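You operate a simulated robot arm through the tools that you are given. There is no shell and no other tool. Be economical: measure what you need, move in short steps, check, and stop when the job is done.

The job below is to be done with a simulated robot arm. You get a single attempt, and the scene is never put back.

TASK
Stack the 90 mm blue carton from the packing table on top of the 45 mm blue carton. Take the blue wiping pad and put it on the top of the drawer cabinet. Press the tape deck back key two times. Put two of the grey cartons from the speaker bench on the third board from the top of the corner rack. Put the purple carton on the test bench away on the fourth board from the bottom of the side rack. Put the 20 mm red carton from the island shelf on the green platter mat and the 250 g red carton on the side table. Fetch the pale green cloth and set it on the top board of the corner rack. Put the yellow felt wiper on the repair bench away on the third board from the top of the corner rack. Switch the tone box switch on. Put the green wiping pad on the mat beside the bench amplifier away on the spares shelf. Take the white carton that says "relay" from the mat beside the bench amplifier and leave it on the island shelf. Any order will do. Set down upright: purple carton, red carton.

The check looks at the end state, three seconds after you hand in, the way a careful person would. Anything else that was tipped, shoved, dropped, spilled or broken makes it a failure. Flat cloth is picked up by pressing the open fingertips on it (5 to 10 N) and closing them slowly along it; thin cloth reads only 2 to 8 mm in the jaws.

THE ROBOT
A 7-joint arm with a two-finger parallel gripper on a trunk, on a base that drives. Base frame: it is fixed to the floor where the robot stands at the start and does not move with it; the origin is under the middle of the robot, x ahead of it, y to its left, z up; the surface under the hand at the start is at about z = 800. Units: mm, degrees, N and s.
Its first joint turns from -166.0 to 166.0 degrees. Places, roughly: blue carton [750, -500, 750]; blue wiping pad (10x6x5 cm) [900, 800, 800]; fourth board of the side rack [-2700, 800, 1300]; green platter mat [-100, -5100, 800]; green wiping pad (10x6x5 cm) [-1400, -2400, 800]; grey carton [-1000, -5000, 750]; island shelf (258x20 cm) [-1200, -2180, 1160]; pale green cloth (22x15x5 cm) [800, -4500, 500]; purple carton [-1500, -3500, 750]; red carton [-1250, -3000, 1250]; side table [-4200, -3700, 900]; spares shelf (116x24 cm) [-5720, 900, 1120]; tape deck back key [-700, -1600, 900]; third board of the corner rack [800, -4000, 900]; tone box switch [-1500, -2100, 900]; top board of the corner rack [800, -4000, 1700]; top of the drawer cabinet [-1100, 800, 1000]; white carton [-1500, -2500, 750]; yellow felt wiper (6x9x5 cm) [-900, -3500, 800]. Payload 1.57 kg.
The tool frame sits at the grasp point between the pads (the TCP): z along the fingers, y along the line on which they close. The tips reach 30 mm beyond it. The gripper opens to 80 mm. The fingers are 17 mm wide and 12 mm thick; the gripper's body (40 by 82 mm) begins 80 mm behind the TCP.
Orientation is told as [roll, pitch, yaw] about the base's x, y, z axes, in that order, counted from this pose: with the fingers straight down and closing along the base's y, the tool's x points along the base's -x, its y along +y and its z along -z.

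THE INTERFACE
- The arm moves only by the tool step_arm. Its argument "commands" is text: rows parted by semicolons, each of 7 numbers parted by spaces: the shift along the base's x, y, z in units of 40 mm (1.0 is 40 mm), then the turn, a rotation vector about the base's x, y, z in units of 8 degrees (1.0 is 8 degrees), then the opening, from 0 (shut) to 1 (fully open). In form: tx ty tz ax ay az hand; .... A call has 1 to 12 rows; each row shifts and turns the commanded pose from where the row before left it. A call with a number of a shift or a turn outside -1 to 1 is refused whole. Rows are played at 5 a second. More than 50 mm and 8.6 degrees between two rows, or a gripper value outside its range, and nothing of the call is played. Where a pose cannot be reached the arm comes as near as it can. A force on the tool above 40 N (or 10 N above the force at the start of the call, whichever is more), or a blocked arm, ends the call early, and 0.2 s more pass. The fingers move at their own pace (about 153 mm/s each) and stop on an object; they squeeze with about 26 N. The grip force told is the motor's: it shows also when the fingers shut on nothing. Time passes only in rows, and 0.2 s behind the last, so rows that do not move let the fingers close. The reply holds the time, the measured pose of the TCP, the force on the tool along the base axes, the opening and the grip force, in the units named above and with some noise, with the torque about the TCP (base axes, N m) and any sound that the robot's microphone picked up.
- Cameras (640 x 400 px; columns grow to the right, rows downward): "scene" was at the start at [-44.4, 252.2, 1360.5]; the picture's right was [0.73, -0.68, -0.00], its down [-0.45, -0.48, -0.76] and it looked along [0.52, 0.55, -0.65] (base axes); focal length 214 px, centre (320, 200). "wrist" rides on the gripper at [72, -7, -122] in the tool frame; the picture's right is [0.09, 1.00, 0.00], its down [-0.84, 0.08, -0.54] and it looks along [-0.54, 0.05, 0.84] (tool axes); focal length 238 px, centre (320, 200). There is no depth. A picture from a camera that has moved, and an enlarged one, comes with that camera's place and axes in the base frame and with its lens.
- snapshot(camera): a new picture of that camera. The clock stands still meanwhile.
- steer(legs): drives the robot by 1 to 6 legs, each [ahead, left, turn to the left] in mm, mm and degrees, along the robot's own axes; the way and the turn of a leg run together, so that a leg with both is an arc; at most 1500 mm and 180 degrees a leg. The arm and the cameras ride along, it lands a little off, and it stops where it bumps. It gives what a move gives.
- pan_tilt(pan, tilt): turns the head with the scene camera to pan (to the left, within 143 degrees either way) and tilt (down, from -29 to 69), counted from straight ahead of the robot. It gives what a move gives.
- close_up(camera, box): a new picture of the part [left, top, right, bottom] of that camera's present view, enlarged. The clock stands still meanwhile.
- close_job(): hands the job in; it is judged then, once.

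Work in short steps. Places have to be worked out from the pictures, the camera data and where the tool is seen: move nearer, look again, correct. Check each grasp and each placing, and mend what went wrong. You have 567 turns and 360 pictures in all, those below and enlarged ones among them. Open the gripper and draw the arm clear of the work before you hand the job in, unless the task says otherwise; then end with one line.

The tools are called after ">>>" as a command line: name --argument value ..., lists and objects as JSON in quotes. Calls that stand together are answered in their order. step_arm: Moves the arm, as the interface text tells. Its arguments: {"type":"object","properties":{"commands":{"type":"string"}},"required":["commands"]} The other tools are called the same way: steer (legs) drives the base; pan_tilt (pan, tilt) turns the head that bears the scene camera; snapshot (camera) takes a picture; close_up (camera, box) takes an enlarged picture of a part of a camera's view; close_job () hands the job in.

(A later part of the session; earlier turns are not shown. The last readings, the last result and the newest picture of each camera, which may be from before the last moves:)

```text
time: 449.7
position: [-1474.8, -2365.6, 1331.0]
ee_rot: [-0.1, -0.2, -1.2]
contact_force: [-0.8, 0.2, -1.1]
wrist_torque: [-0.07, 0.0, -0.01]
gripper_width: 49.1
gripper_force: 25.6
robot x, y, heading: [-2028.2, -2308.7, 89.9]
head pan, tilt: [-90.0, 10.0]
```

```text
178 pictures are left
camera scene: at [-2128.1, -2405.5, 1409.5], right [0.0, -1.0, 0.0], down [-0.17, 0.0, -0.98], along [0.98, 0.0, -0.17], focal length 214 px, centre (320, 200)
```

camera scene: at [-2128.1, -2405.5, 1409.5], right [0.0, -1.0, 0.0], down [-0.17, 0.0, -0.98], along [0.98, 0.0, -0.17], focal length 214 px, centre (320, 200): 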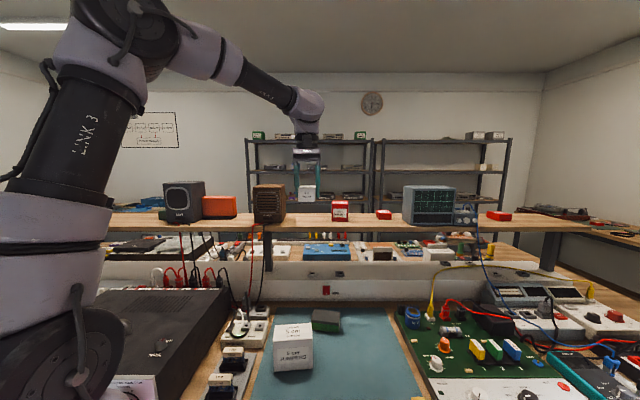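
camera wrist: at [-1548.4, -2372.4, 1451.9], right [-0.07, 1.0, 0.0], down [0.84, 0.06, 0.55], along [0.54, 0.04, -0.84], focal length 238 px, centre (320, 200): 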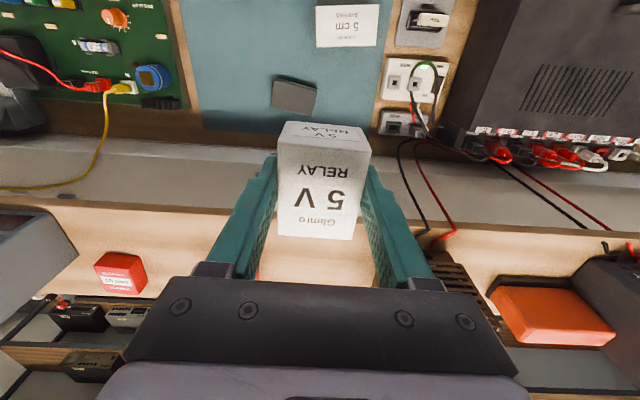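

Free shelf space between the radio (edge ≈-2250) and the 250 g carton (edge ≈-2455). I bring the carton to (-1240,-2352).

>>> step_arm --commands ".98 .06 0 0 0 0 0;.98 .06 0 0 0 0 0;.98 .06 0 0 0 0 0;.98 .06 -.2 0 0 0 0;.98 .06 -.3 0 0 0 0;.96 .06 -.5 0 0 0 0;0 0 -.5 0 0 0 0;0 0 0 0 0 0 0"

>>> snapshot --camera "wrist"

>>> close_up --camera "scene" --box '[220, 140, 420, 260]'

```text
time: 451.5
position: [-1240.4, -2355.5, 1271.5]
ee_rot: [-0.1, -0.2, -1.2]
contact_force: [0.3, -0.1, -0.2]
wrist_torque: [0.0, -0.01, 0.0]
gripper_width: 48.7
gripper_force: 26.5
robot x, y, heading: [-2027.9, -2304.3, 90.0]
head pan, tilt: [-90.0, 10.0]
```

```text
177 pictures are left
camera wrist: at [-1314.0, -2359.2, 1392.8], right [-0.07, 1.0, 0.0], down [0.84, 0.06, 0.55], along [0.54, 0.04, -0.84], focal length 238 px, centre (320, 200)
```

wrist: 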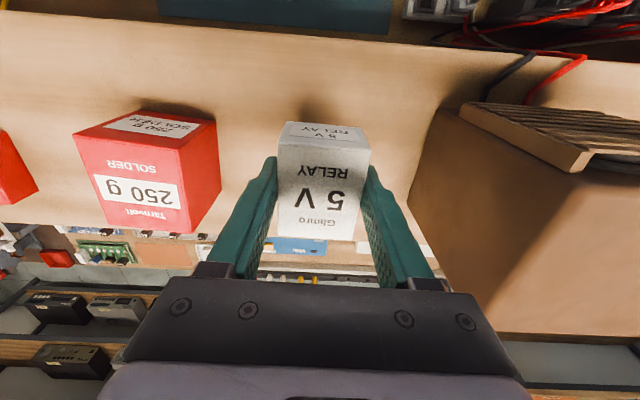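

```text
3.20 times, centred on (320, 200) of scene
camera zoom: at [-2128.1, -2405.5, 1409.5], right [0.0, -1.0, 0.0], down [-0.17, 0.0, -0.98], along [0.98, 0.0, -0.17], focal length 686 px, centre (320, 200)
```

zoom: 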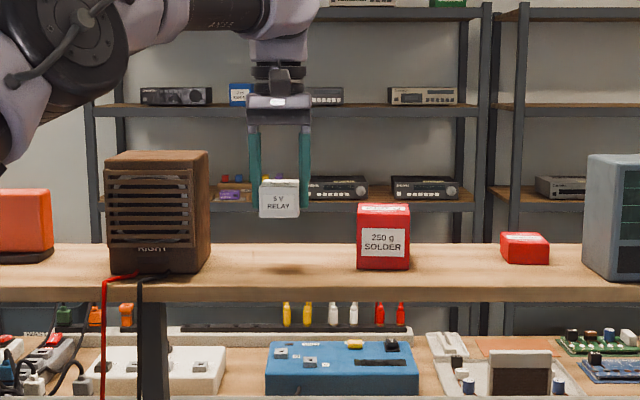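

Clear spot; lower.

>>> step_arm --commands "0 0 -.8 0 0 0 0;0 0 -.6 0 0 0 0;0 0 -.1 0 0 0 0;0 0 0 0 0 0 0"

>>> step_arm --commands "0 0 -.08 0 0 0 0;0 0 -.06 0 0 0 0;0 0 0 0 0 0 0"

>>> step_arm --commands "0 0 -.06 0 0 0 0;0 0 -.05 0 0 0 0;0 0 0 0 0 0 0"

```text
time: 452.5
position: [-1239.6, -2353.7, 1210.2]
ee_rot: [-0.2, -0.1, -1.2]
contact_force: [-0.1, 0.0, -0.5]
wrist_torque: [-0.02, 0.03, -0.04]
gripper_width: 48.8
gripper_force: 26.3
robot x, y, heading: [-2030.4, -2303.9, 90.0]
head pan, tilt: [-90.0, 10.0]
```

```text
time: 453.3
position: [-1240.7, -2353.7, 1205.7]
ee_rot: [-0.1, -0.2, -1.2]
contact_force: [0.2, 0.3, -0.3]
wrist_torque: [0.01, 0.01, 0.01]
gripper_width: 49.2
gripper_force: 26.6
robot x, y, heading: [-2028.3, -2306.3, 89.7]
head pan, tilt: [-90.0, 10.0]
```

```text
time: 454.1
position: [-1240.0, -2354.7, 1200.8]
ee_rot: [0.0, -0.2, -1.3]
contact_force: [0.7, 0.1, -0.5]
wrist_torque: [-0.01, 0.01, -0.03]
gripper_width: 48.8
gripper_force: 26.0
robot x, y, heading: [-2029.8, -2305.0, 90.0]
head pan, tilt: [-90.0, 10.0]
```

>>> step_arm --commands "0 0 -.06 0 0 0 0;0 0 0 0 0 0 0"

>>> step_arm --commands "0 0 -.06 0 0 0 0;0 0 0 0 0 0 0"

>>> step_arm --commands "0 0 -.06 0 0 0 0;0 0 0 0 0 0 0"

```text
time: 454.7
position: [-1240.6, -2353.6, 1198.4]
ee_rot: [-0.2, -0.1, -1.1]
contact_force: [0.6, 0.7, -1.4]
wrist_torque: [0.01, 0.01, 0.01]
gripper_width: 48.9
gripper_force: 25.8
robot x, y, heading: [-2029.3, -2308.8, 90.0]
head pan, tilt: [-90.0, 10.0]
```

```text
time: 455.3
position: [-1240.6, -2354.3, 1197.7]
ee_rot: [0.0, -0.3, -1.2]
contact_force: [0.4, 0.3, 5.0]
wrist_torque: [0.17, -0.11, 0.01]
gripper_width: 48.9
gripper_force: 26.0
robot x, y, heading: [-2030.4, -2307.6, 90.1]
head pan, tilt: [-90.0, 10.0]
```

```text
time: 455.9
position: [-1240.6, -2354.2, 1195.7]
ee_rot: [-0.2, -0.5, -1.1]
contact_force: [2.4, 0.8, 28.6]
wrist_torque: [0.09, 0.12, -0.1]
gripper_width: 48.7
gripper_force: 26.5
robot x, y, heading: [-2028.3, -2300.4, 90.0]
head pan, tilt: [-90.0, 10.0]
```

Placed. Release, rise and look at the 250 g carton next.

>>> step_arm --commands "0 0 .04 0 0 0 .9;0 0 0 0 0 0 1;0 0 .5 0 0 0 1;0 0 1 0 0 0 1;0 0 1 0 0 0 1;0 -.5 .8 0 0 0 1;-.6 -.7 .5 0 0 0 1;-.6 -.7 .2 0 0 0 1;0 0 0 0 0 0 1"

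>>> snapshot --camera "wrist"

```text
time: 457.9
position: [-1299.3, -2419.9, 1358.8]
ee_rot: [-0.1, -0.2, -1.2]
contact_force: [-1.2, 0.0, -0.1]
wrist_torque: [-0.03, 0.02, -0.02]
gripper_width: 80.0
gripper_force: 0.1
out of reach, approached as far as the arm can: row 6
robot x, y, heading: [-2025.1, -2304.6, 89.8]
head pan, tilt: [-90.0, 10.0]
```

```text
175 pictures are left
camera wrist: at [-1372.2, -2425.2, 1480.1], right [-0.07, 1.0, 0.0], down [0.84, 0.06, 0.55], along [0.54, 0.04, -0.84], focal length 238 px, centre (320, 200)
```

wrist: 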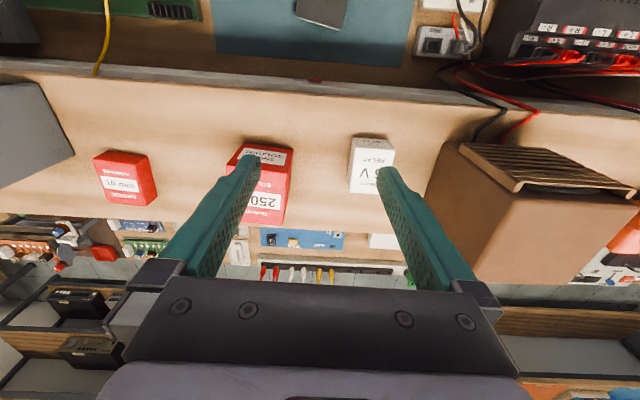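

>>> step_arm --commands "-.2 -1 0 0 0 0 1;-.2 -.9 0 0 0 0 1;0 0 0 0 0 0 1"

>>> close_up --camera "wrist" --box '[240, 110, 400, 240]'

```text
time: 458.7
position: [-1315.6, -2474.6, 1348.6]
ee_rot: [-0.3, -0.3, -1.2]
contact_force: [0.7, 0.5, 0.4]
wrist_torque: [-0.04, 0.04, 0.03]
gripper_width: 79.7
gripper_force: 0.1
out of reach, approached as far as the arm can: row 1, 2
robot x, y, heading: [-2030.0, -2308.2, 90.3]
head pan, tilt: [-90.0, 10.0]
```

```text
3.08 times, centred on (320, 175) of wrist
camera zoom: at [-1389.2, -2479.1, 1471.1], right [-0.07, 1.0, 0.0], down [0.84, 0.06, 0.55], along [0.54, 0.04, -0.84], focal length 733 px, centre (320, 277)
```

zoom: 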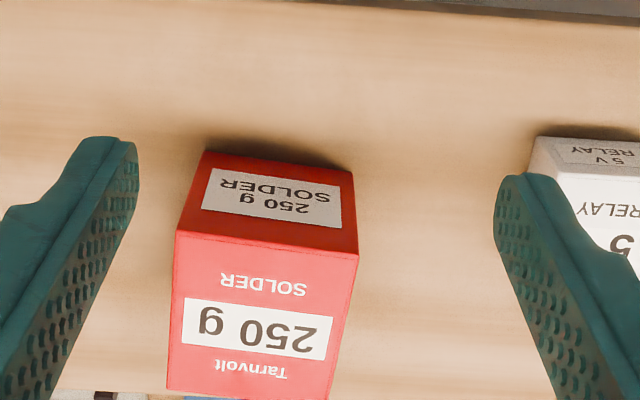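

250 g carton: 67x76x75 mm, centre (-1215,-2489), turned -4.4°. I shift the robot south 165 mm so it is squarely opposite.

>>> steer --legs '[[-165, 8, 0]]'

```text
time: 460.1
position: [-1322.7, -2639.2, 1350.2]
ee_rot: [-0.2, -0.3, -1.2]
contact_force: [-0.8, -0.2, -0.5]
wrist_torque: [0.0, 0.0, -0.01]
gripper_width: 80.0
gripper_force: 0.0
robot x, y, heading: [-2038.0, -2470.5, 89.8]
head pan, tilt: [-90.0, 10.0]
```

>>> step_arm --commands ".3 .94 -.3 0 0 -.1 1;.3 .94 -.3 0 0 -.1 1;.5 .94 -.3 0 0 -.1 1;.8 .5 -.3 0 0 -.1 1;.8 .43 -.1 0 0 0 1;0 0 0 0 0 0 1"

>>> snapshot --camera "wrist"

```text
time: 461.5
position: [-1226.8, -2492.6, 1299.1]
ee_rot: [-0.2, -0.3, -4.4]
contact_force: [-1.0, 0.0, 1.1]
wrist_torque: [0.03, -0.03, 0.02]
gripper_width: 80.2
gripper_force: 0.0
out of reach, approached as far as the arm can: row 5
robot x, y, heading: [-2037.5, -2473.9, 89.8]
head pan, tilt: [-90.0, 10.0]
```

```text
173 pictures are left
camera wrist: at [-1300.8, -2493.1, 1420.0], right [-0.02, 1.0, 0.0], down [0.84, 0.01, 0.55], along [0.55, 0.01, -0.84], focal length 238 px, centre (320, 200)
```

wrist: 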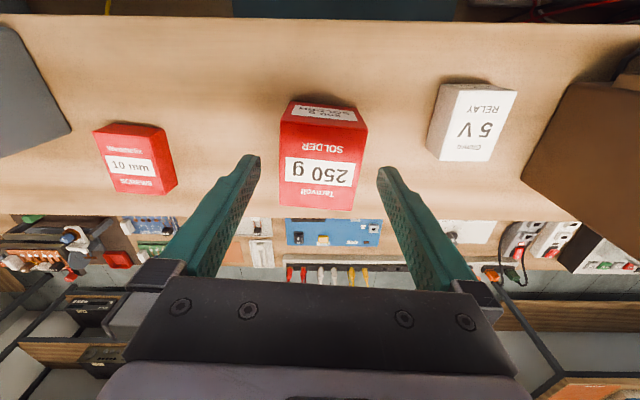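

Aligned. Descend, adding a little x lower down, then grip.

>>> step_arm --commands "0 .04 -.6 0 0 0 1;0 0 -.6 0 0 0 1;.15 0 -.5 0 0 0 1;0 0 -.5 0 0 0 1;0 0 0 0 0 0 1"

>>> snapshot --camera "wrist"

```text
time: 462.7
position: [-1199.3, -2498.0, 1217.1]
ee_rot: [-0.1, -0.2, -4.3]
contact_force: [0.7, 1.9, -0.5]
wrist_torque: [0.0, -0.04, -0.02]
gripper_width: 80.0
gripper_force: 0.1
out of reach, approached as far as the arm can: row 1, 2, 4
robot x, y, heading: [-2039.5, -2470.7, 90.1]
head pan, tilt: [-90.0, 10.0]
```

```text
172 pictures are left
camera wrist: at [-1273.0, -2499.2, 1339.3], right [-0.01, 1.0, 0.0], down [0.84, 0.01, 0.55], along [0.55, 0.01, -0.84], focal length 238 px, centre (320, 200)
```

wrist: 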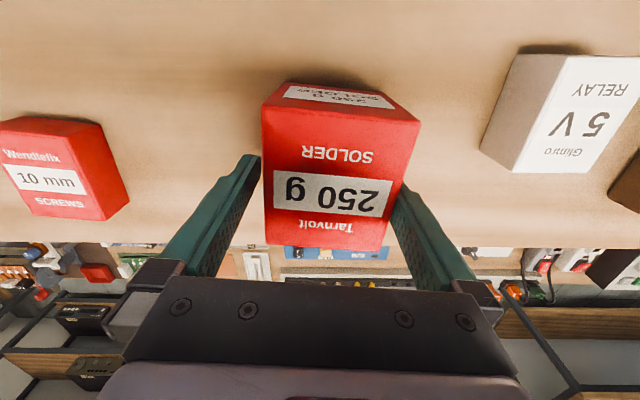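

Drifted 8 mm in y and too far in x; I correct before closing.

>>> step_arm --commands "-.1 .2 0 0 0 0 1;-.3 0 0 0 0 0 1;0 0 0 0 0 0 1"

>>> snapshot --camera "wrist"

```text
time: 463.5
position: [-1201.3, -2495.9, 1222.3]
ee_rot: [-0.1, -0.3, -4.3]
contact_force: [-0.6, -0.8, 0.2]
wrist_torque: [0.05, -0.01, -0.02]
gripper_width: 80.3
gripper_force: 0.1
out of reach, approached as far as the arm can: row 1, 2
robot x, y, heading: [-2034.0, -2469.6, 89.9]
head pan, tilt: [-90.0, 10.0]
```

```text
171 pictures are left
camera wrist: at [-1274.0, -2496.2, 1344.7], right [-0.01, 1.0, 0.0], down [0.84, 0.01, 0.54], along [0.54, 0.01, -0.84], focal length 238 px, centre (320, 200)
```

wrist: 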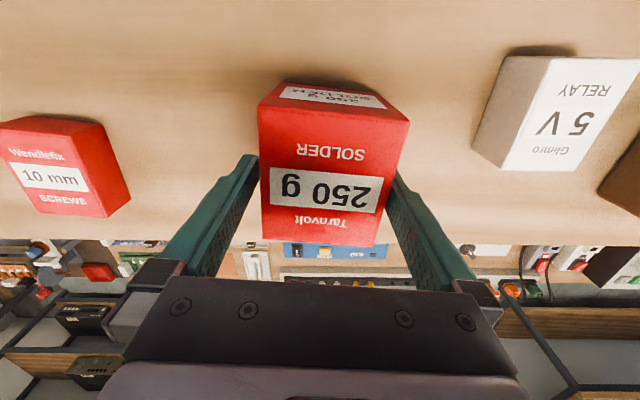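

The command is still beyond reach; draw back in x until the arm follows exactly.

>>> step_arm --commands "-.4 0 0 0 0 0 1;-.3 0 0 0 0 0 1;0 0 0 0 0 0 1"

```text
time: 464.3
position: [-1204.9, -2502.3, 1227.9]
ee_rot: [-0.1, -0.3, -4.5]
contact_force: [0.4, 1.4, -0.5]
wrist_torque: [-0.01, 0.04, 0.01]
gripper_width: 79.8
gripper_force: 0.1
out of reach, approached as far as the arm can: row 1, 2
robot x, y, heading: [-2035.9, -2468.8, 89.8]
head pan, tilt: [-90.0, 10.0]
```

I lift to recover a clean pose, then re-approach gripping nearer the carton's west part.

>>> step_arm --commands "0 0 .7 0 0 0 1;0 0 .8 0 0 0 1;0 0 0 0 0 0 1"

>>> snapshot --camera "wrist"

```text
time: 465.1
position: [-1209.2, -2464.5, 1283.4]
ee_rot: [-0.1, -0.4, -4.4]
contact_force: [-0.6, 0.4, 0.6]
wrist_torque: [-0.01, 0.0, 0.0]
gripper_width: 79.9
gripper_force: 0.0
out of reach, approached as far as the arm can: row 1, 2
robot x, y, heading: [-2039.3, -2469.0, 89.8]
head pan, tilt: [-90.0, 10.0]
```

```text
170 pictures are left
camera wrist: at [-1284.3, -2465.6, 1403.4], right [-0.01, 1.0, 0.0], down [0.84, 0.01, 0.55], along [0.55, 0.01, -0.84], focal length 238 px, centre (320, 200)
```

wrist: 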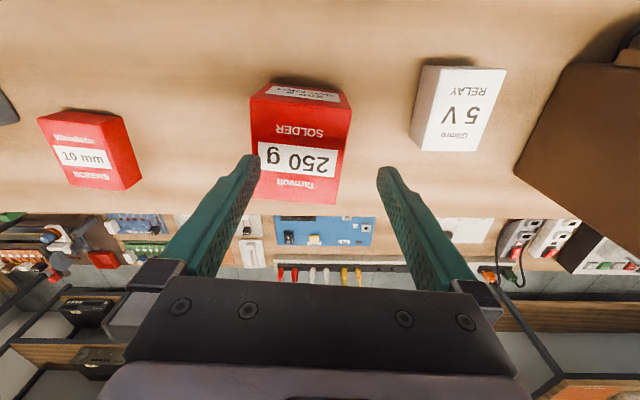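

The solver seems stuck near full stretch; I pull well back and up.

>>> step_arm --commands "-.9 0 .5 0 0 0 1;-.9 0 .5 0 0 0 1;-.9 0 .3 0 0 0 1;-.9 0 0 0 0 0 1;0 0 0 0 0 0 1"

>>> pan_tilt --pan -50 --tilt 0

>>> snapshot --camera "scene"

```text
time: 466.3
position: [-1353.2, -2465.0, 1333.5]
ee_rot: [-0.1, -0.2, -4.4]
contact_force: [0.6, 0.2, -0.9]
wrist_torque: [-0.01, -0.02, 0.01]
gripper_width: 80.2
gripper_force: 0.0
robot x, y, heading: [-2039.8, -2469.1, 90.2]
head pan, tilt: [-90.0, 10.0]
```

```text
time: 467.4
position: [-1353.5, -2464.7, 1332.7]
ee_rot: [-0.2, -0.2, -4.4]
contact_force: [0.7, -0.2, -0.6]
wrist_torque: [-0.01, 0.0, -0.01]
gripper_width: 79.8
gripper_force: 0.0
robot x, y, heading: [-2029.8, -2470.3, 89.7]
head pan, tilt: [-50.0, 0.0]
```

```text
169 pictures are left
camera scene: at [-2160.1, -2512.1, 1425.5], right [0.64, -0.77, 0.0], down [0.0, 0.0, -1.0], along [0.77, 0.64, 0.0], focal length 214 px, centre (320, 200)
```

scene: 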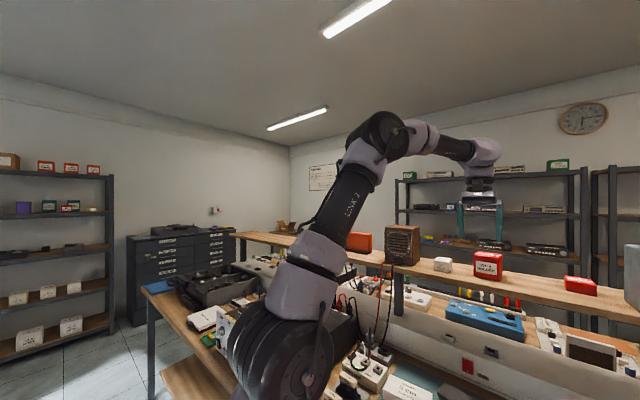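

Recovered. I re-approach at x=-1240 (within reach), y=-2489.

>>> step_arm --commands ".94 -.2 -.25 0 0 0 1;.94 -.2 -.25 0 0 0 1;.9 -.2 -.3 0 0 0 1;0 0 0 0 0 0 1"

>>> step_arm --commands "0 0 -.5 0 0 0 1;0 0 -.5 0 0 0 1;0 0 0 0 0 0 1"

>>> snapshot --camera "wrist"

```text
time: 468.4
position: [-1242.4, -2488.6, 1301.3]
ee_rot: [-0.1, -0.2, -4.5]
contact_force: [0.1, -0.5, 0.2]
wrist_torque: [-0.01, -0.05, 0.0]
gripper_width: 79.9
gripper_force: 0.0
robot x, y, heading: [-2037.7, -2470.0, 90.0]
head pan, tilt: [-50.0, 0.0]
```

```text
time: 469.2
position: [-1242.9, -2489.1, 1264.8]
ee_rot: [-0.2, -0.7, -4.4]
contact_force: [4.5, 1.1, 30.9]
wrist_torque: [1.36, -0.1, -0.1]
gripper_width: 80.2
gripper_force: 0.1
robot x, y, heading: [-2036.9, -2470.4, 90.0]
head pan, tilt: [-50.0, 0.0]
```

```text
168 pictures are left
camera wrist: at [-1317.6, -2489.1, 1385.8], right [-0.02, 1.0, 0.0], down [0.83, 0.02, 0.55], along [0.55, 0.01, -0.83], focal length 238 px, centre (320, 200)
```

wrist: 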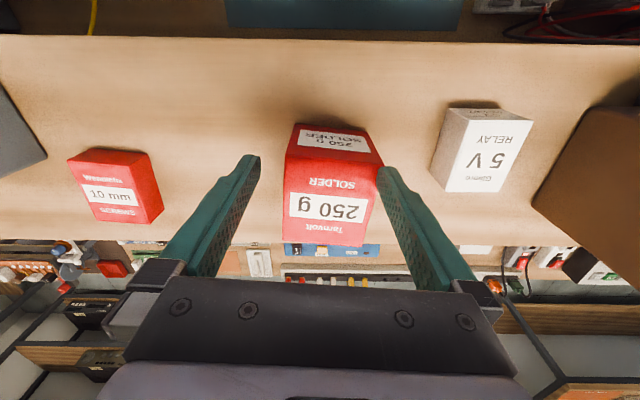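

The right fingertip sits on the carton: its centre is now at y≈-2480. Lift and shift 9 mm.

>>> step_arm --commands "0 0 .5 0 0 0 1;0 .24 0 0 0 0 1;0 0 0 0 0 0 1"

>>> close_up --camera "wrist" --box '[220, 110, 420, 260]'

```text
time: 470.0
position: [-1243.5, -2480.1, 1281.1]
ee_rot: [-0.3, -0.2, -4.3]
contact_force: [-0.6, -0.2, 0.1]
wrist_torque: [-0.03, 0.03, 0.01]
gripper_width: 79.8
gripper_force: 0.0
robot x, y, heading: [-2037.2, -2470.8, 90.1]
head pan, tilt: [-50.0, 0.0]
```

```text
2.67 times, centred on (320, 185) of wrist
camera zoom: at [-1316.4, -2480.6, 1401.9], right [-0.01, 1.0, 0.0], down [0.84, 0.01, 0.55], along [0.55, 0.01, -0.84], focal length 636 px, centre (320, 240)
```

zoom: 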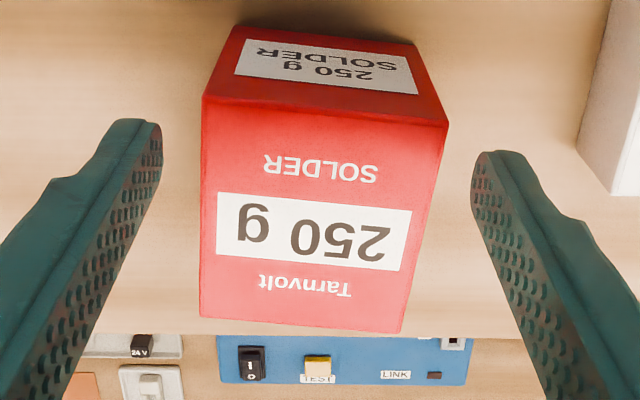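

Centred now. Descend to 1208 and grip.

>>> step_arm --commands "0 0 -.5 0 0 0 1;0 0 -.5 0 0 0 1;0 0 -.5 0 0 0 1;0 0 -.3 0 0 0 1;0 0 0 0 0 0 1"

>>> step_arm --commands "0 0 0 0 0 0 0;0 0 0 0 0 0 0;0 0 0 0 0 0 0"

>>> snapshot --camera "wrist"

```text
time: 471.2
position: [-1242.5, -2479.8, 1208.6]
ee_rot: [-0.1, -0.3, -4.4]
contact_force: [-0.1, 0.2, 0.0]
wrist_torque: [0.02, 0.0, 0.02]
gripper_width: 79.9
gripper_force: 0.0
robot x, y, heading: [-2037.7, -2469.7, 89.8]
head pan, tilt: [-50.0, 0.0]
```

```text
time: 472.0
position: [-1244.0, -2480.0, 1209.4]
ee_rot: [-0.1, -0.3, -4.4]
contact_force: [-0.1, -0.3, -0.2]
wrist_torque: [0.11, -0.07, 0.06]
gripper_width: 69.7
gripper_force: 25.6
robot x, y, heading: [-2037.0, -2466.9, 90.0]
head pan, tilt: [-50.0, 0.0]
```

```text
166 pictures are left
camera wrist: at [-1316.4, -2480.3, 1330.6], right [-0.01, 1.0, 0.0], down [0.84, 0.01, 0.55], along [0.55, 0.01, -0.84], focal length 238 px, centre (320, 200)
```

wrist: 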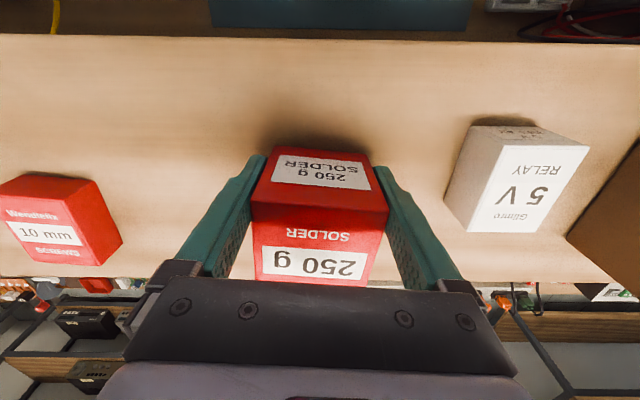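

Gripped. Lift and draw back over the aisle side.

>>> step_arm --commands "0 0 .4 0 0 0 0;0 0 .7 0 0 0 0;-.3 0 .8 0 0 0 0;-.9 0 .3 0 0 0 0;-.95 0 .1 0 0 0 0;-.95 0 0 0 0 0 0;-.95 0 0 0 0 0 0;-.95 0 0 0 0 0 0;-.9 0 0 0 0 0 0"

>>> snapshot --camera "wrist"

```text
time: 474.0
position: [-1478.0, -2479.6, 1299.2]
ee_rot: [-0.1, -0.1, -4.4]
contact_force: [0.8, -1.2, -3.9]
wrist_torque: [0.01, 0.17, 0.01]
gripper_width: 69.9
gripper_force: 26.2
robot x, y, heading: [-2036.6, -2472.2, 90.2]
head pan, tilt: [-50.0, 0.0]
```

```text
165 pictures are left
camera wrist: at [-1552.1, -2480.9, 1421.6], right [-0.02, 1.0, 0.0], down [0.84, 0.01, 0.55], along [0.55, 0.01, -0.84], focal length 238 px, centre (320, 200)
```

wrist: 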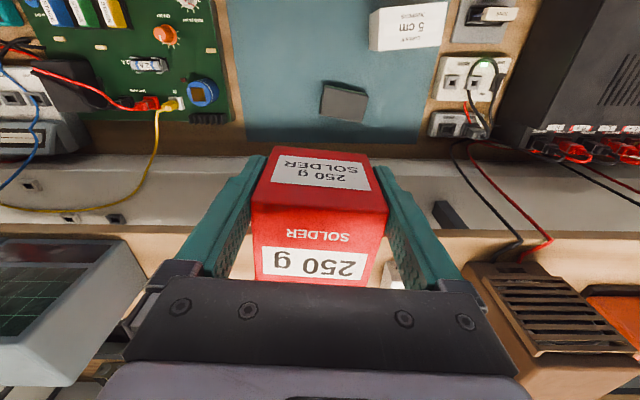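

Stable. I swing the arm to the robot's front for travel.

>>> step_arm --commands "-.28 .96 0 0 0 .5 0;-.28 .96 0 0 0 .5 0;-.28 .96 0 0 0 .5 0;-.28 .96 0 0 0 .5 0;-.28 .96 0 0 0 .5 0;-.28 .96 0 0 0 .5 0;-.28 .96 0 0 0 .5 0;-.28 .96 0 0 0 .5 0;-.28 .96 0 0 0 .5 0;-.28 .96 0 0 0 .5 0;-.28 .96 0 0 0 .5 0;0 0 0 0 0 0 0"

>>> step_arm --commands "-.98 .5 0 0 0 .56 0;-.98 .5 0 0 0 .56 0;-.98 .5 0 0 0 .56 0;-.98 .5 0 0 0 .56 0;-.98 .5 0 0 0 .56 0;-.98 .5 0 0 0 .56 0;-.98 .5 0 0 0 .56 0;-.98 .5 0 0 0 .56 0;-.98 .4 0 0 0 .56 0;-.98 .4 0 0 0 .56 0;0 0 0 0 0 .6 0"

>>> steer --legs '[[0, 270, 0], [-1270, 0, 0], [0, 0, 90]]'

>>> pan_tilt --pan 0 --tilt 25

>>> snapshot --camera "scene"

```text
time: 476.6
position: [-1603.2, -2057.4, 1301.5]
ee_rot: [-0.2, -0.3, 39.6]
contact_force: [-0.5, 0.8, -2.7]
wrist_torque: [-0.05, 0.05, 0.0]
gripper_width: 69.8
gripper_force: 25.6
robot x, y, heading: [-2034.0, -2468.8, 90.0]
head pan, tilt: [-50.0, 0.0]
```

```text
time: 479.0
position: [-1994.6, -1865.4, 1300.4]
ee_rot: [-0.2, -0.3, 89.2]
contact_force: [0.3, -0.2, -2.3]
wrist_torque: [-0.12, 0.04, -0.03]
gripper_width: 70.0
gripper_force: 25.6
robot x, y, heading: [-2037.3, -2470.3, 89.9]
head pan, tilt: [-50.0, 0.0]
```

```text
time: 490.7
position: [-2919.3, -3687.9, 1299.5]
ee_rot: [-0.2, -0.3, 179.0]
contact_force: [-0.2, -0.2, -2.6]
wrist_torque: [0.0, -0.1, -0.05]
gripper_width: 69.8
gripper_force: 26.3
robot x, y, heading: [-2316.5, -3732.1, 179.9]
head pan, tilt: [-50.0, 0.0]
```

```text
time: 491.9
position: [-2920.2, -3688.2, 1301.6]
ee_rot: [-0.2, -0.3, 179.0]
contact_force: [0.5, 0.3, -3.0]
wrist_torque: [-0.03, -0.12, -0.03]
gripper_width: 69.7
gripper_force: 25.4
robot x, y, heading: [-2315.5, -3728.1, 179.8]
head pan, tilt: [0.0, 25.0]
```

```text
164 pictures are left
camera scene: at [-2310.6, -3921.0, 1385.2], right [0.0, 1.0, 0.0], down [0.42, 0.0, -0.91], along [-0.91, 0.0, -0.42], focal length 214 px, centre (320, 200)
```

scene: 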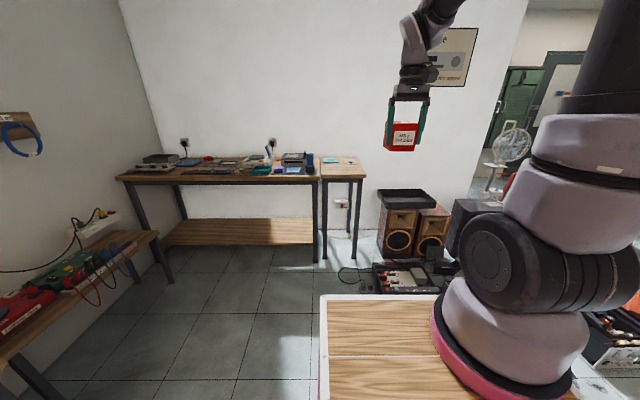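

The small table at centre is the side table. I enlarge it and the floor before it.

>>> close_up --camera "scene" --box '[280, 130, 480, 290]'

```text
2.50 times, centred on (380, 210) of scene
camera zoom: at [-2310.6, -3921.0, 1385.2], right [0.0, 1.0, 0.0], down [0.42, 0.0, -0.91], along [-0.91, 0.0, -0.42], focal length 536 px, centre (170, 175)
```

zoom: 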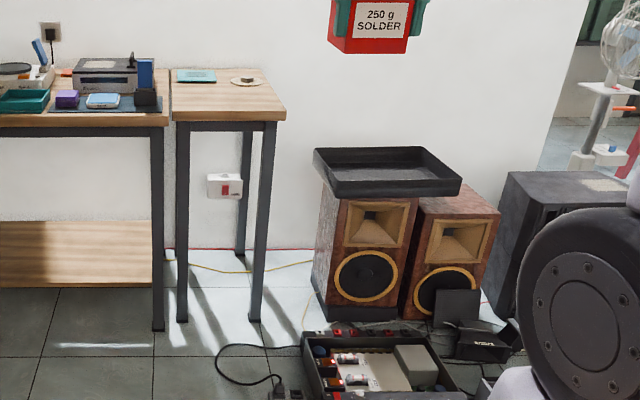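

Side table ≈ x -3846…-4336, y -3907…-3573; its front half is free. I drive 760 mm forward and extend the arm over it.

>>> steer --legs '[[760, 0, 0]]'

>>> step_arm --commands "-.9 -.2 -.3 0 0 0 0;-.9 -.2 -.3 0 0 0 0;-.9 -.2 -.3 0 0 0 0;-.9 -.2 -.3 0 0 0 0;-.9 -.2 -.3 0 0 0 0;-.9 -.2 -.3 0 0 0 0;0 0 0 0 0 0 0"

>>> snapshot --camera "wrist"

>>> snapshot --camera "scene"

```text
time: 495.9
position: [-3674.5, -3683.9, 1299.9]
ee_rot: [-0.3, -0.4, 178.8]
contact_force: [-0.3, -0.8, -3.0]
wrist_torque: [0.03, -0.14, -0.02]
gripper_width: 69.8
gripper_force: 26.0
robot x, y, heading: [-3069.1, -3728.4, 179.6]
head pan, tilt: [0.0, 25.0]
```

```text
time: 497.6
position: [-3891.6, -3732.8, 1229.1]
ee_rot: [-0.1, -0.4, 178.9]
contact_force: [0.8, 0.0, -2.4]
wrist_torque: [0.0, -0.13, 0.0]
gripper_width: 69.8
gripper_force: 25.4
robot x, y, heading: [-3068.1, -3731.7, 179.6]
head pan, tilt: [0.0, 25.0]
```

```text
162 pictures are left
camera wrist: at [-3819.5, -3727.9, 1350.4], right [0.07, -1.0, 0.0], down [-0.84, -0.06, 0.55], along [-0.54, -0.04, -0.84], focal length 238 px, centre (320, 200)
```

wrist: 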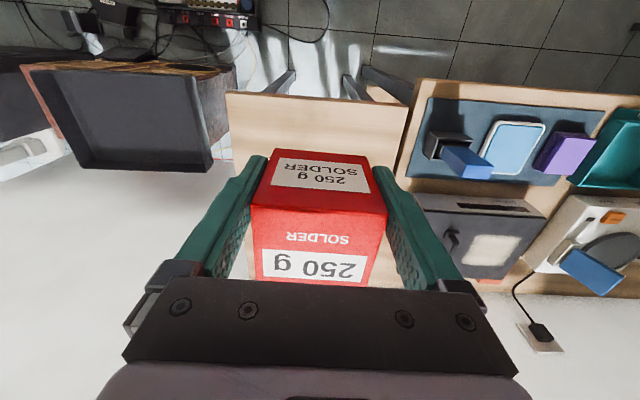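

```text
161 pictures are left
camera scene: at [-3065.3, -3918.2, 1385.2], right [0.0, 1.0, 0.0], down [0.42, 0.0, -0.91], along [-0.91, 0.0, -0.42], focal length 214 px, centre (320, 200)
```

scene: 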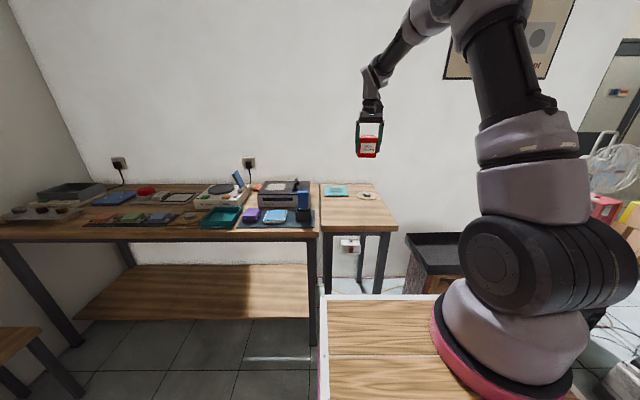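

Table top ≈858, near edge x≈-3902. I lower toward (-3965,-3733).

>>> step_arm --commands "-.24 0 -.93 0 0 0 0;-.24 0 -.93 0 0 0 0;-.24 0 -.93 0 0 0 0;-.24 0 -.93 0 0 0 0;-.24 0 -.93 0 0 0 0;-.24 0 -.93 0 0 0 0;-.24 0 -.93 0 0 0 0;-.24 0 -.7 0 0 0 0;0 0 0 0 0 0 0"

>>> snapshot --camera "wrist"

```text
time: 499.6
position: [-3965.5, -3732.4, 940.6]
ee_rot: [-0.2, -0.3, 178.9]
contact_force: [0.7, 0.0, -2.8]
wrist_torque: [0.0, -0.08, 0.02]
gripper_width: 69.8
gripper_force: 26.1
robot x, y, heading: [-3069.1, -3733.2, 179.7]
head pan, tilt: [0.0, 25.0]
```

```text
160 pictures are left
camera wrist: at [-3894.9, -3727.6, 1061.3], right [0.07, -1.0, 0.0], down [-0.84, -0.06, 0.55], along [-0.54, -0.04, -0.84], focal length 238 px, centre (320, 200)
```

wrist: 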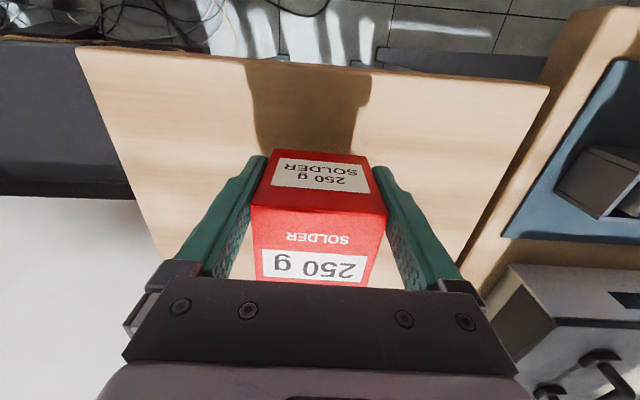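

Good. Lower until contact.

>>> step_arm --commands "0 0 -.4 0 0 0 0;0 0 -.2 0 0 0 0;0 0 -.1 0 0 0 0;0 0 0 0 0 0 0"

>>> step_arm --commands "0 0 -.08 0 0 0 0;0 0 -.06 0 0 0 0;0 0 0 0 0 0 0"

>>> step_arm --commands "0 0 -.06 0 0 0 0;0 0 -.06 0 0 0 0;0 0 0 0 0 0 0"

```text
time: 500.6
position: [-3966.8, -3731.6, 910.8]
ee_rot: [-0.2, -0.4, 178.9]
contact_force: [0.2, -0.3, -2.9]
wrist_torque: [0.01, -0.11, -0.01]
gripper_width: 70.1
gripper_force: 25.9
robot x, y, heading: [-3072.0, -3730.9, 179.7]
head pan, tilt: [0.0, 25.0]
```

```text
time: 501.4
position: [-3967.4, -3732.2, 908.6]
ee_rot: [-0.1, -0.4, 178.9]
contact_force: [3.6, 0.1, 16.1]
wrist_torque: [-0.57, 0.29, 0.01]
gripper_width: 69.9
gripper_force: 25.5
robot x, y, heading: [-3067.1, -3730.0, 180.0]
head pan, tilt: [0.0, 25.0]
```

```text
time: 502.1
position: [-3967.0, -3731.6, 903.5]
ee_rot: [-0.1, -0.4, 178.9]
contact_force: [-4.1, -2.0, 24.4]
wrist_torque: [-0.55, 0.09, -0.17]
gripper_width: 70.1
gripper_force: 25.8
robot x, y, heading: [-3066.5, -3731.4, 179.7]
head pan, tilt: [0.0, 25.0]
```

On the table. Release and rise.

>>> step_arm --commands "0 0 .05 0 0 0 1;0 0 0 0 0 0 1;0 0 0 0 0 0 1;0 0 .5 0 0 0 1;0 0 1 0 0 0 1;0 0 1 0 0 0 1;.3 0 1 0 0 0 1;.5 0 .9 0 0 0 1;.6 0 .8 0 0 0 1;.8 0 .7 0 0 0 1"

>>> snapshot --camera "wrist"

```text
time: 504.4
position: [-3880.4, -3732.1, 1138.9]
ee_rot: [-0.2, -0.2, 178.9]
contact_force: [-1.0, 0.0, -1.2]
wrist_torque: [-0.01, -0.05, 0.0]
gripper_width: 80.0
gripper_force: 0.1
robot x, y, heading: [-3071.0, -3728.5, 179.8]
head pan, tilt: [0.0, 25.0]
```

```text
159 pictures are left
camera wrist: at [-3809.1, -3727.5, 1260.6], right [0.07, -1.0, 0.0], down [-0.84, -0.06, 0.54], along [-0.54, -0.04, -0.84], focal length 238 px, centre (320, 200)
```

wrist: 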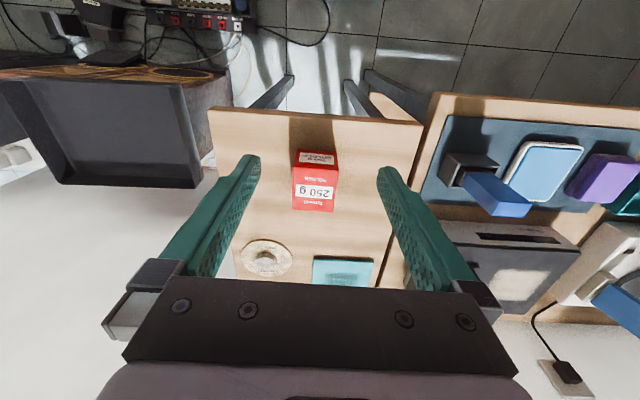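

Carton stands upright on the side table. Last item: the green pad. I retract, go back to the island's west side.

>>> step_arm --commands ".9 0 .6 0 0 0 1;.9 0 .6 0 0 0 1;.9 0 .6 0 0 0 1;.9 0 .6 0 0 0 1;.9 0 .6 0 0 0 1;.5 0 0 0 0 0 1"

>>> steer --legs '[[-760, 0, 0], [0, 0, -90], [1300, 0, 0], [0, -210, 0]]'

>>> snapshot --camera "wrist"

```text
time: 505.8
position: [-3680.2, -3732.7, 1261.3]
ee_rot: [-0.2, -0.2, 178.9]
contact_force: [0.0, 0.0, -0.6]
wrist_torque: [-0.03, -0.02, 0.0]
gripper_width: 80.1
gripper_force: 0.2
robot x, y, heading: [-3072.6, -3728.6, 179.8]
head pan, tilt: [0.0, 25.0]
```

```text
time: 521.0
position: [-2084.2, -1833.3, 1260.2]
ee_rot: [-0.1, -0.3, 88.6]
contact_force: [0.7, 0.3, -0.4]
wrist_torque: [0.01, 0.02, 0.01]
gripper_width: 79.9
gripper_force: 0.2
robot x, y, heading: [-2083.8, -2439.0, 89.3]
head pan, tilt: [0.0, 25.0]
```

```text
158 pictures are left
camera wrist: at [-2080.3, -1905.3, 1382.0], right [-1.0, -0.07, 0.0], down [-0.06, 0.84, 0.55], along [-0.03, 0.54, -0.84], focal length 238 px, centre (320, 200)
```

wrist: 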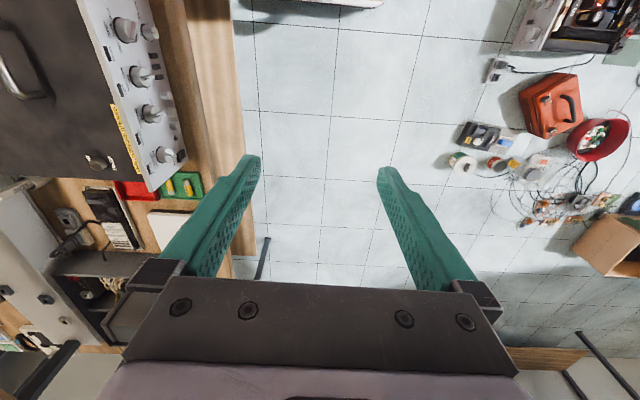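

Swing the arm right over the mat.

>>> step_arm --commands ".986 -.42 0 0 0 -.5 1;.986 -.42 0 0 0 -.5 1;.986 -.42 0 0 0 -.5 1;.986 -.42 0 0 0 -.5 1;.986 -.42 0 0 0 -.5 1;.986 -.42 0 0 0 -.5 1;.986 -.42 0 0 0 -.5 1;.986 -.42 0 0 0 -.5 1;.986 -.42 0 0 0 -.5 1;.986 -.42 0 0 0 -.5 1;.986 -.42 0 0 0 -.5 1"

>>> step_arm --commands ".3 -.98 -.2 0 0 -.56 1;.3 -.98 -.2 0 0 -.56 1;.3 -.98 -.2 0 0 -.56 1;.3 -.98 -.2 0 0 -.56 1;.3 -.98 -.2 0 0 -.56 1;.3 -.98 -.2 0 0 -.56 1;.3 -.98 -.2 0 0 -.56 1;.3 -.98 -.2 0 0 -.56 1;.3 -.98 -.2 0 0 -.56 1;.3 -.98 -.2 0 0 -.56 1;0 0 0 0 0 0 1"

>>> snapshot --camera "wrist"

```text
time: 523.4
position: [-1650.4, -2018.6, 1260.3]
ee_rot: [-0.2, -0.2, 44.6]
contact_force: [-0.5, 0.8, 0.3]
wrist_torque: [0.01, -0.02, 0.03]
gripper_width: 80.1
gripper_force: 0.0
robot x, y, heading: [-2083.0, -2440.9, 89.3]
head pan, tilt: [0.0, 25.0]
```

```text
time: 525.8
position: [-1530.8, -2409.3, 1181.1]
ee_rot: [-0.2, -0.3, -0.2]
contact_force: [-0.6, -0.1, -0.7]
wrist_torque: [-0.03, -0.01, -0.04]
gripper_width: 80.1
gripper_force: 0.1
robot x, y, heading: [-2086.0, -2444.3, 89.4]
head pan, tilt: [0.0, 25.0]
```

```text
157 pictures are left
camera wrist: at [-1604.0, -2415.9, 1302.7], right [-0.09, 1.0, 0.0], down [0.83, 0.08, 0.55], along [0.54, 0.05, -0.84], focal length 238 px, centre (320, 200)
```

wrist: 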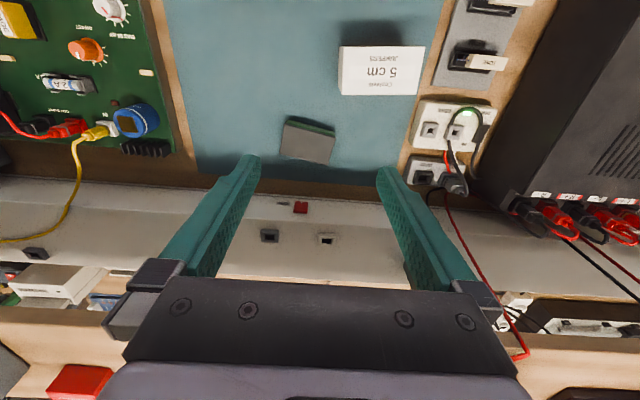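

>>> close_up --camera "wrist" --box '[260, 95, 360, 185]'

```text
4.44 times, centred on (310, 140) of wrist
camera zoom: at [-1604.0, -2415.9, 1302.7], right [-0.09, 1.0, 0.0], down [0.83, 0.08, 0.55], along [0.54, 0.05, -0.84], focal length 1059 px, centre (364, 467)
```

zoom: 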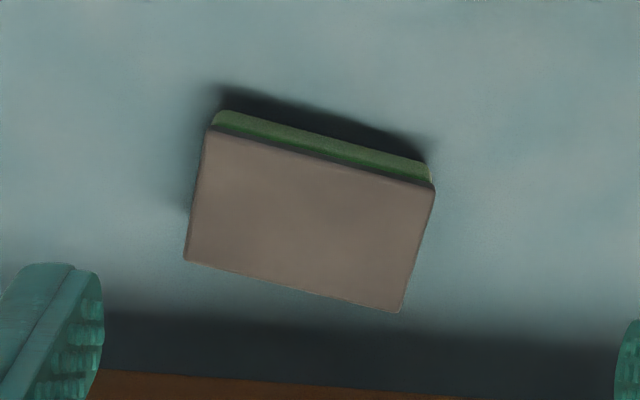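

Pad centre ≈(-1441,-2425), long axis turned -8.4° from y. I rotate the hand +81.6° to close across its short side and descend.

>>> step_arm --commands ".204 -.036 -.41 0 0 .927 1;.204 -.036 -.41 0 0 .927 1;.204 -.036 -.41 0 0 .927 1;.204 -.036 -.41 0 0 .927 1;.204 -.036 -.41 0 0 .927 1;.204 -.036 -.41 0 0 .927 1;.204 -.036 -.41 0 0 .927 1;.204 -.036 -.41 0 0 .927 1;.204 -.036 -.41 0 0 .927 1;.204 -.036 -.41 0 0 .927 1;.204 -.036 -.41 0 0 .927 1;0 0 0 0 0 0 1"

>>> snapshot --camera "wrist"

```text
time: 528.4
position: [-1441.1, -2424.5, 999.9]
ee_rot: [-0.3, -0.3, 81.5]
contact_force: [-1.0, 0.0, -0.3]
wrist_torque: [0.05, -0.03, 0.02]
gripper_width: 80.3
gripper_force: 0.1
robot x, y, heading: [-2082.5, -2439.6, 89.5]
head pan, tilt: [0.0, 25.0]
```

```text
155 pictures are left
camera wrist: at [-1445.4, -2497.3, 1121.7], right [-1.0, 0.06, 0.0], down [0.05, 0.84, 0.55], along [0.03, 0.54, -0.84], focal length 238 px, centre (320, 200)
```

wrist: 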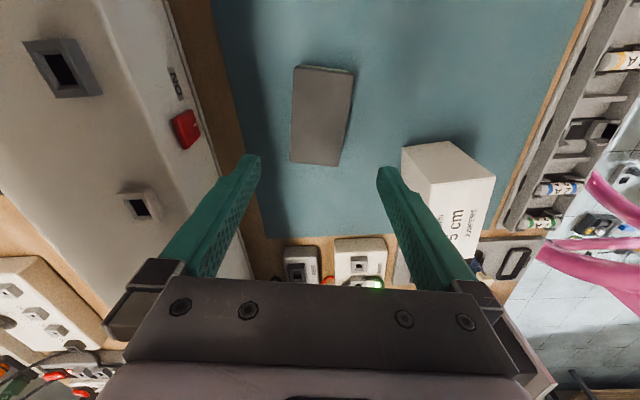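

Clearances are adequate (25 mm). Descend to 858 and grip.

>>> step_arm --commands "0 -.12 -.9 0 0 0 1;0 0 -.9 0 0 0 1;0 0 -.8 0 0 0 1;0 0 0 0 0 0 1"

>>> snapshot --camera "wrist"

```text
time: 529.4
position: [-1440.7, -2431.1, 896.1]
ee_rot: [-0.2, -0.3, 81.3]
contact_force: [-1.0, -0.6, 0.8]
wrist_torque: [-0.02, -0.01, 0.02]
gripper_width: 80.1
gripper_force: 0.1
robot x, y, heading: [-2083.1, -2442.0, 89.4]
head pan, tilt: [0.0, 25.0]
```

```text
154 pictures are left
camera wrist: at [-1446.6, -2503.1, 1017.3], right [-1.0, 0.06, 0.0], down [0.05, 0.84, 0.55], along [0.03, 0.54, -0.84], focal length 238 px, centre (320, 200)
```

wrist: 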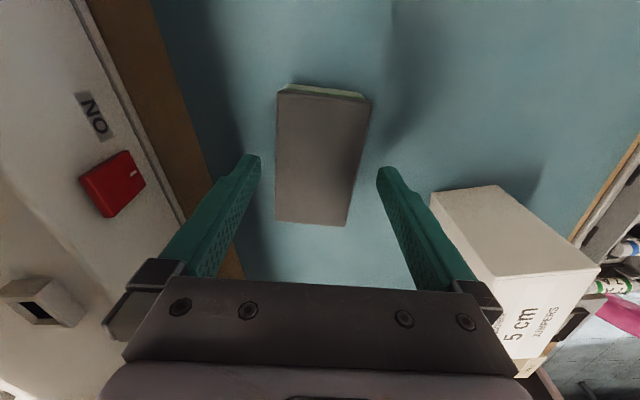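

>>> step_arm --commands "0 0 -.5 0 0 0 1;0 0 -.4 0 0 0 1;0 0 0 0 0 0 1;0 0 0 0 0 0 0;0 0 0 0 0 0 0;0 0 0 0 0 0 0"

>>> step_arm --commands "0 0 .5 0 0 0 0;0 0 1 0 0 0 0;0 0 1 0 0 0 0;0 0 1 0 0 0 0;0 0 1 0 0 0 0;0 0 1 0 0 0 0;0 0 1 0 0 0 0;0 0 1 0 0 0 0;0 0 1 0 0 0 0;0 0 1 0 0 0 0;0 0 .6 0 0 0 0"

>>> snapshot --camera "wrist"

```text
time: 530.8
position: [-1440.2, -2430.0, 859.4]
ee_rot: [-0.1, -0.3, 81.4]
contact_force: [0.8, -0.1, 0.4]
wrist_torque: [-0.01, 0.0, -0.02]
gripper_width: 59.7
gripper_force: 26.0
robot x, y, heading: [-2085.4, -2441.1, 89.2]
head pan, tilt: [0.0, 25.0]
```

```text
time: 533.2
position: [-1440.2, -2429.2, 1263.6]
ee_rot: [0.0, -0.3, 81.4]
contact_force: [-0.3, 0.5, 0.3]
wrist_torque: [-0.02, 0.0, 0.02]
gripper_width: 59.7
gripper_force: 26.3
robot x, y, heading: [-2083.3, -2443.6, 89.4]
head pan, tilt: [0.0, 25.0]
```

```text
153 pictures are left
camera wrist: at [-1445.7, -2502.0, 1385.6], right [-1.0, 0.06, 0.0], down [0.05, 0.84, 0.55], along [0.03, 0.54, -0.84], focal length 238 px, centre (320, 200)
```

wrist: 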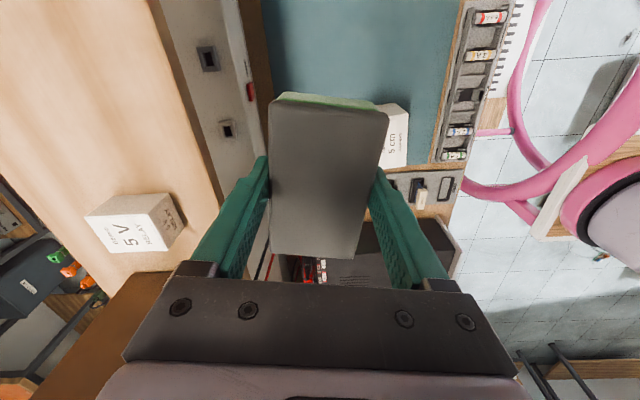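

Held. Swing the arm back to the front.

>>> step_arm --commands "-.477 .93 .1 0 0 .1 0;-.477 .93 0 0 0 .1 0;-.477 .93 0 0 0 .1 0;-.477 .93 0 0 0 .1 0;-.477 .93 0 0 0 .1 0;-.477 .93 0 0 0 .1 0;-.477 .93 0 0 0 .1 0;-.477 .93 0 0 0 .1 0;-.477 .93 0 0 0 .1 0;-.477 .93 0 0 0 .1 0;-.477 .93 0 0 0 .1 0"

>>> step_arm --commands "-.986 .42 0 0 0 0 0;-.986 .42 0 0 0 0 0;-.986 .42 0 0 0 0 0;-.986 .42 0 0 0 0 0;-.986 .42 0 0 0 0 0;-.986 .42 0 0 0 0 0;-.986 .42 0 0 0 0 0;-.986 .42 0 0 0 0 0;-.986 .42 0 0 0 0 0;-.986 .42 0 0 0 0 0;-.986 .42 0 0 0 0 0;0 0 0 0 0 0 0"

>>> steer --legs '[[0, 220, 0], [1400, 0, 0], [700, 0, 0]]'

>>> pan_tilt --pan 60 --tilt 20

>>> snapshot --camera "scene"

```text
time: 535.6
position: [-1650.8, -2021.4, 1268.0]
ee_rot: [-0.1, -0.4, 90.2]
contact_force: [0.7, -0.1, -0.6]
wrist_torque: [0.01, 0.04, 0.0]
gripper_width: 59.4
gripper_force: 26.7
robot x, y, heading: [-2082.3, -2442.2, 89.4]
head pan, tilt: [0.0, 25.0]
```

```text
time: 538.2
position: [-2083.3, -1835.6, 1268.3]
ee_rot: [-0.2, -0.3, 90.2]
contact_force: [-0.1, 0.0, -0.2]
wrist_torque: [0.01, 0.01, -0.01]
gripper_width: 59.5
gripper_force: 26.1
robot x, y, heading: [-2085.7, -2441.9, 89.7]
head pan, tilt: [0.0, 25.0]
```

```text
time: 550.0
position: [-2260.0, 269.1, 1269.5]
ee_rot: [-0.1, -0.3, 89.4]
contact_force: [-0.3, 0.5, 0.1]
wrist_torque: [0.01, 0.02, 0.01]
gripper_width: 59.4
gripper_force: 25.7
robot x, y, heading: [-2271.5, -339.0, 88.5]
head pan, tilt: [0.0, 25.0]
```

```text
time: 551.3
position: [-2260.5, 269.4, 1269.7]
ee_rot: [-0.2, -0.3, 89.3]
contact_force: [-0.1, -0.2, -0.6]
wrist_torque: [0.02, 0.0, 0.01]
gripper_width: 59.7
gripper_force: 25.3
robot x, y, heading: [-2268.9, -339.3, 88.7]
head pan, tilt: [60.0, 20.0]
```

```text
152 pictures are left
camera scene: at [-2542.2, -384.5, 1393.2], right [0.52, 0.85, 0.0], down [0.29, -0.18, -0.94], along [-0.8, 0.49, -0.34], focal length 214 px, centre (320, 200)
```

scene: 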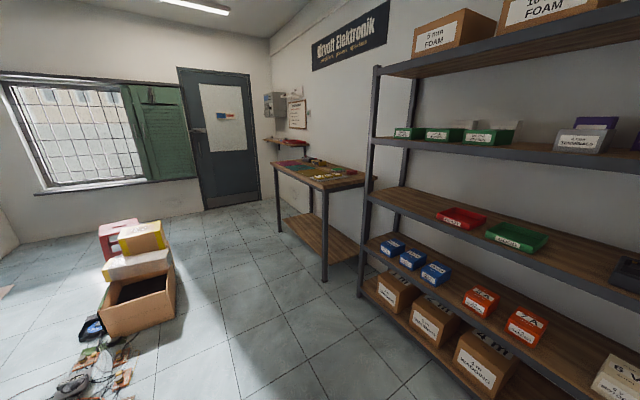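

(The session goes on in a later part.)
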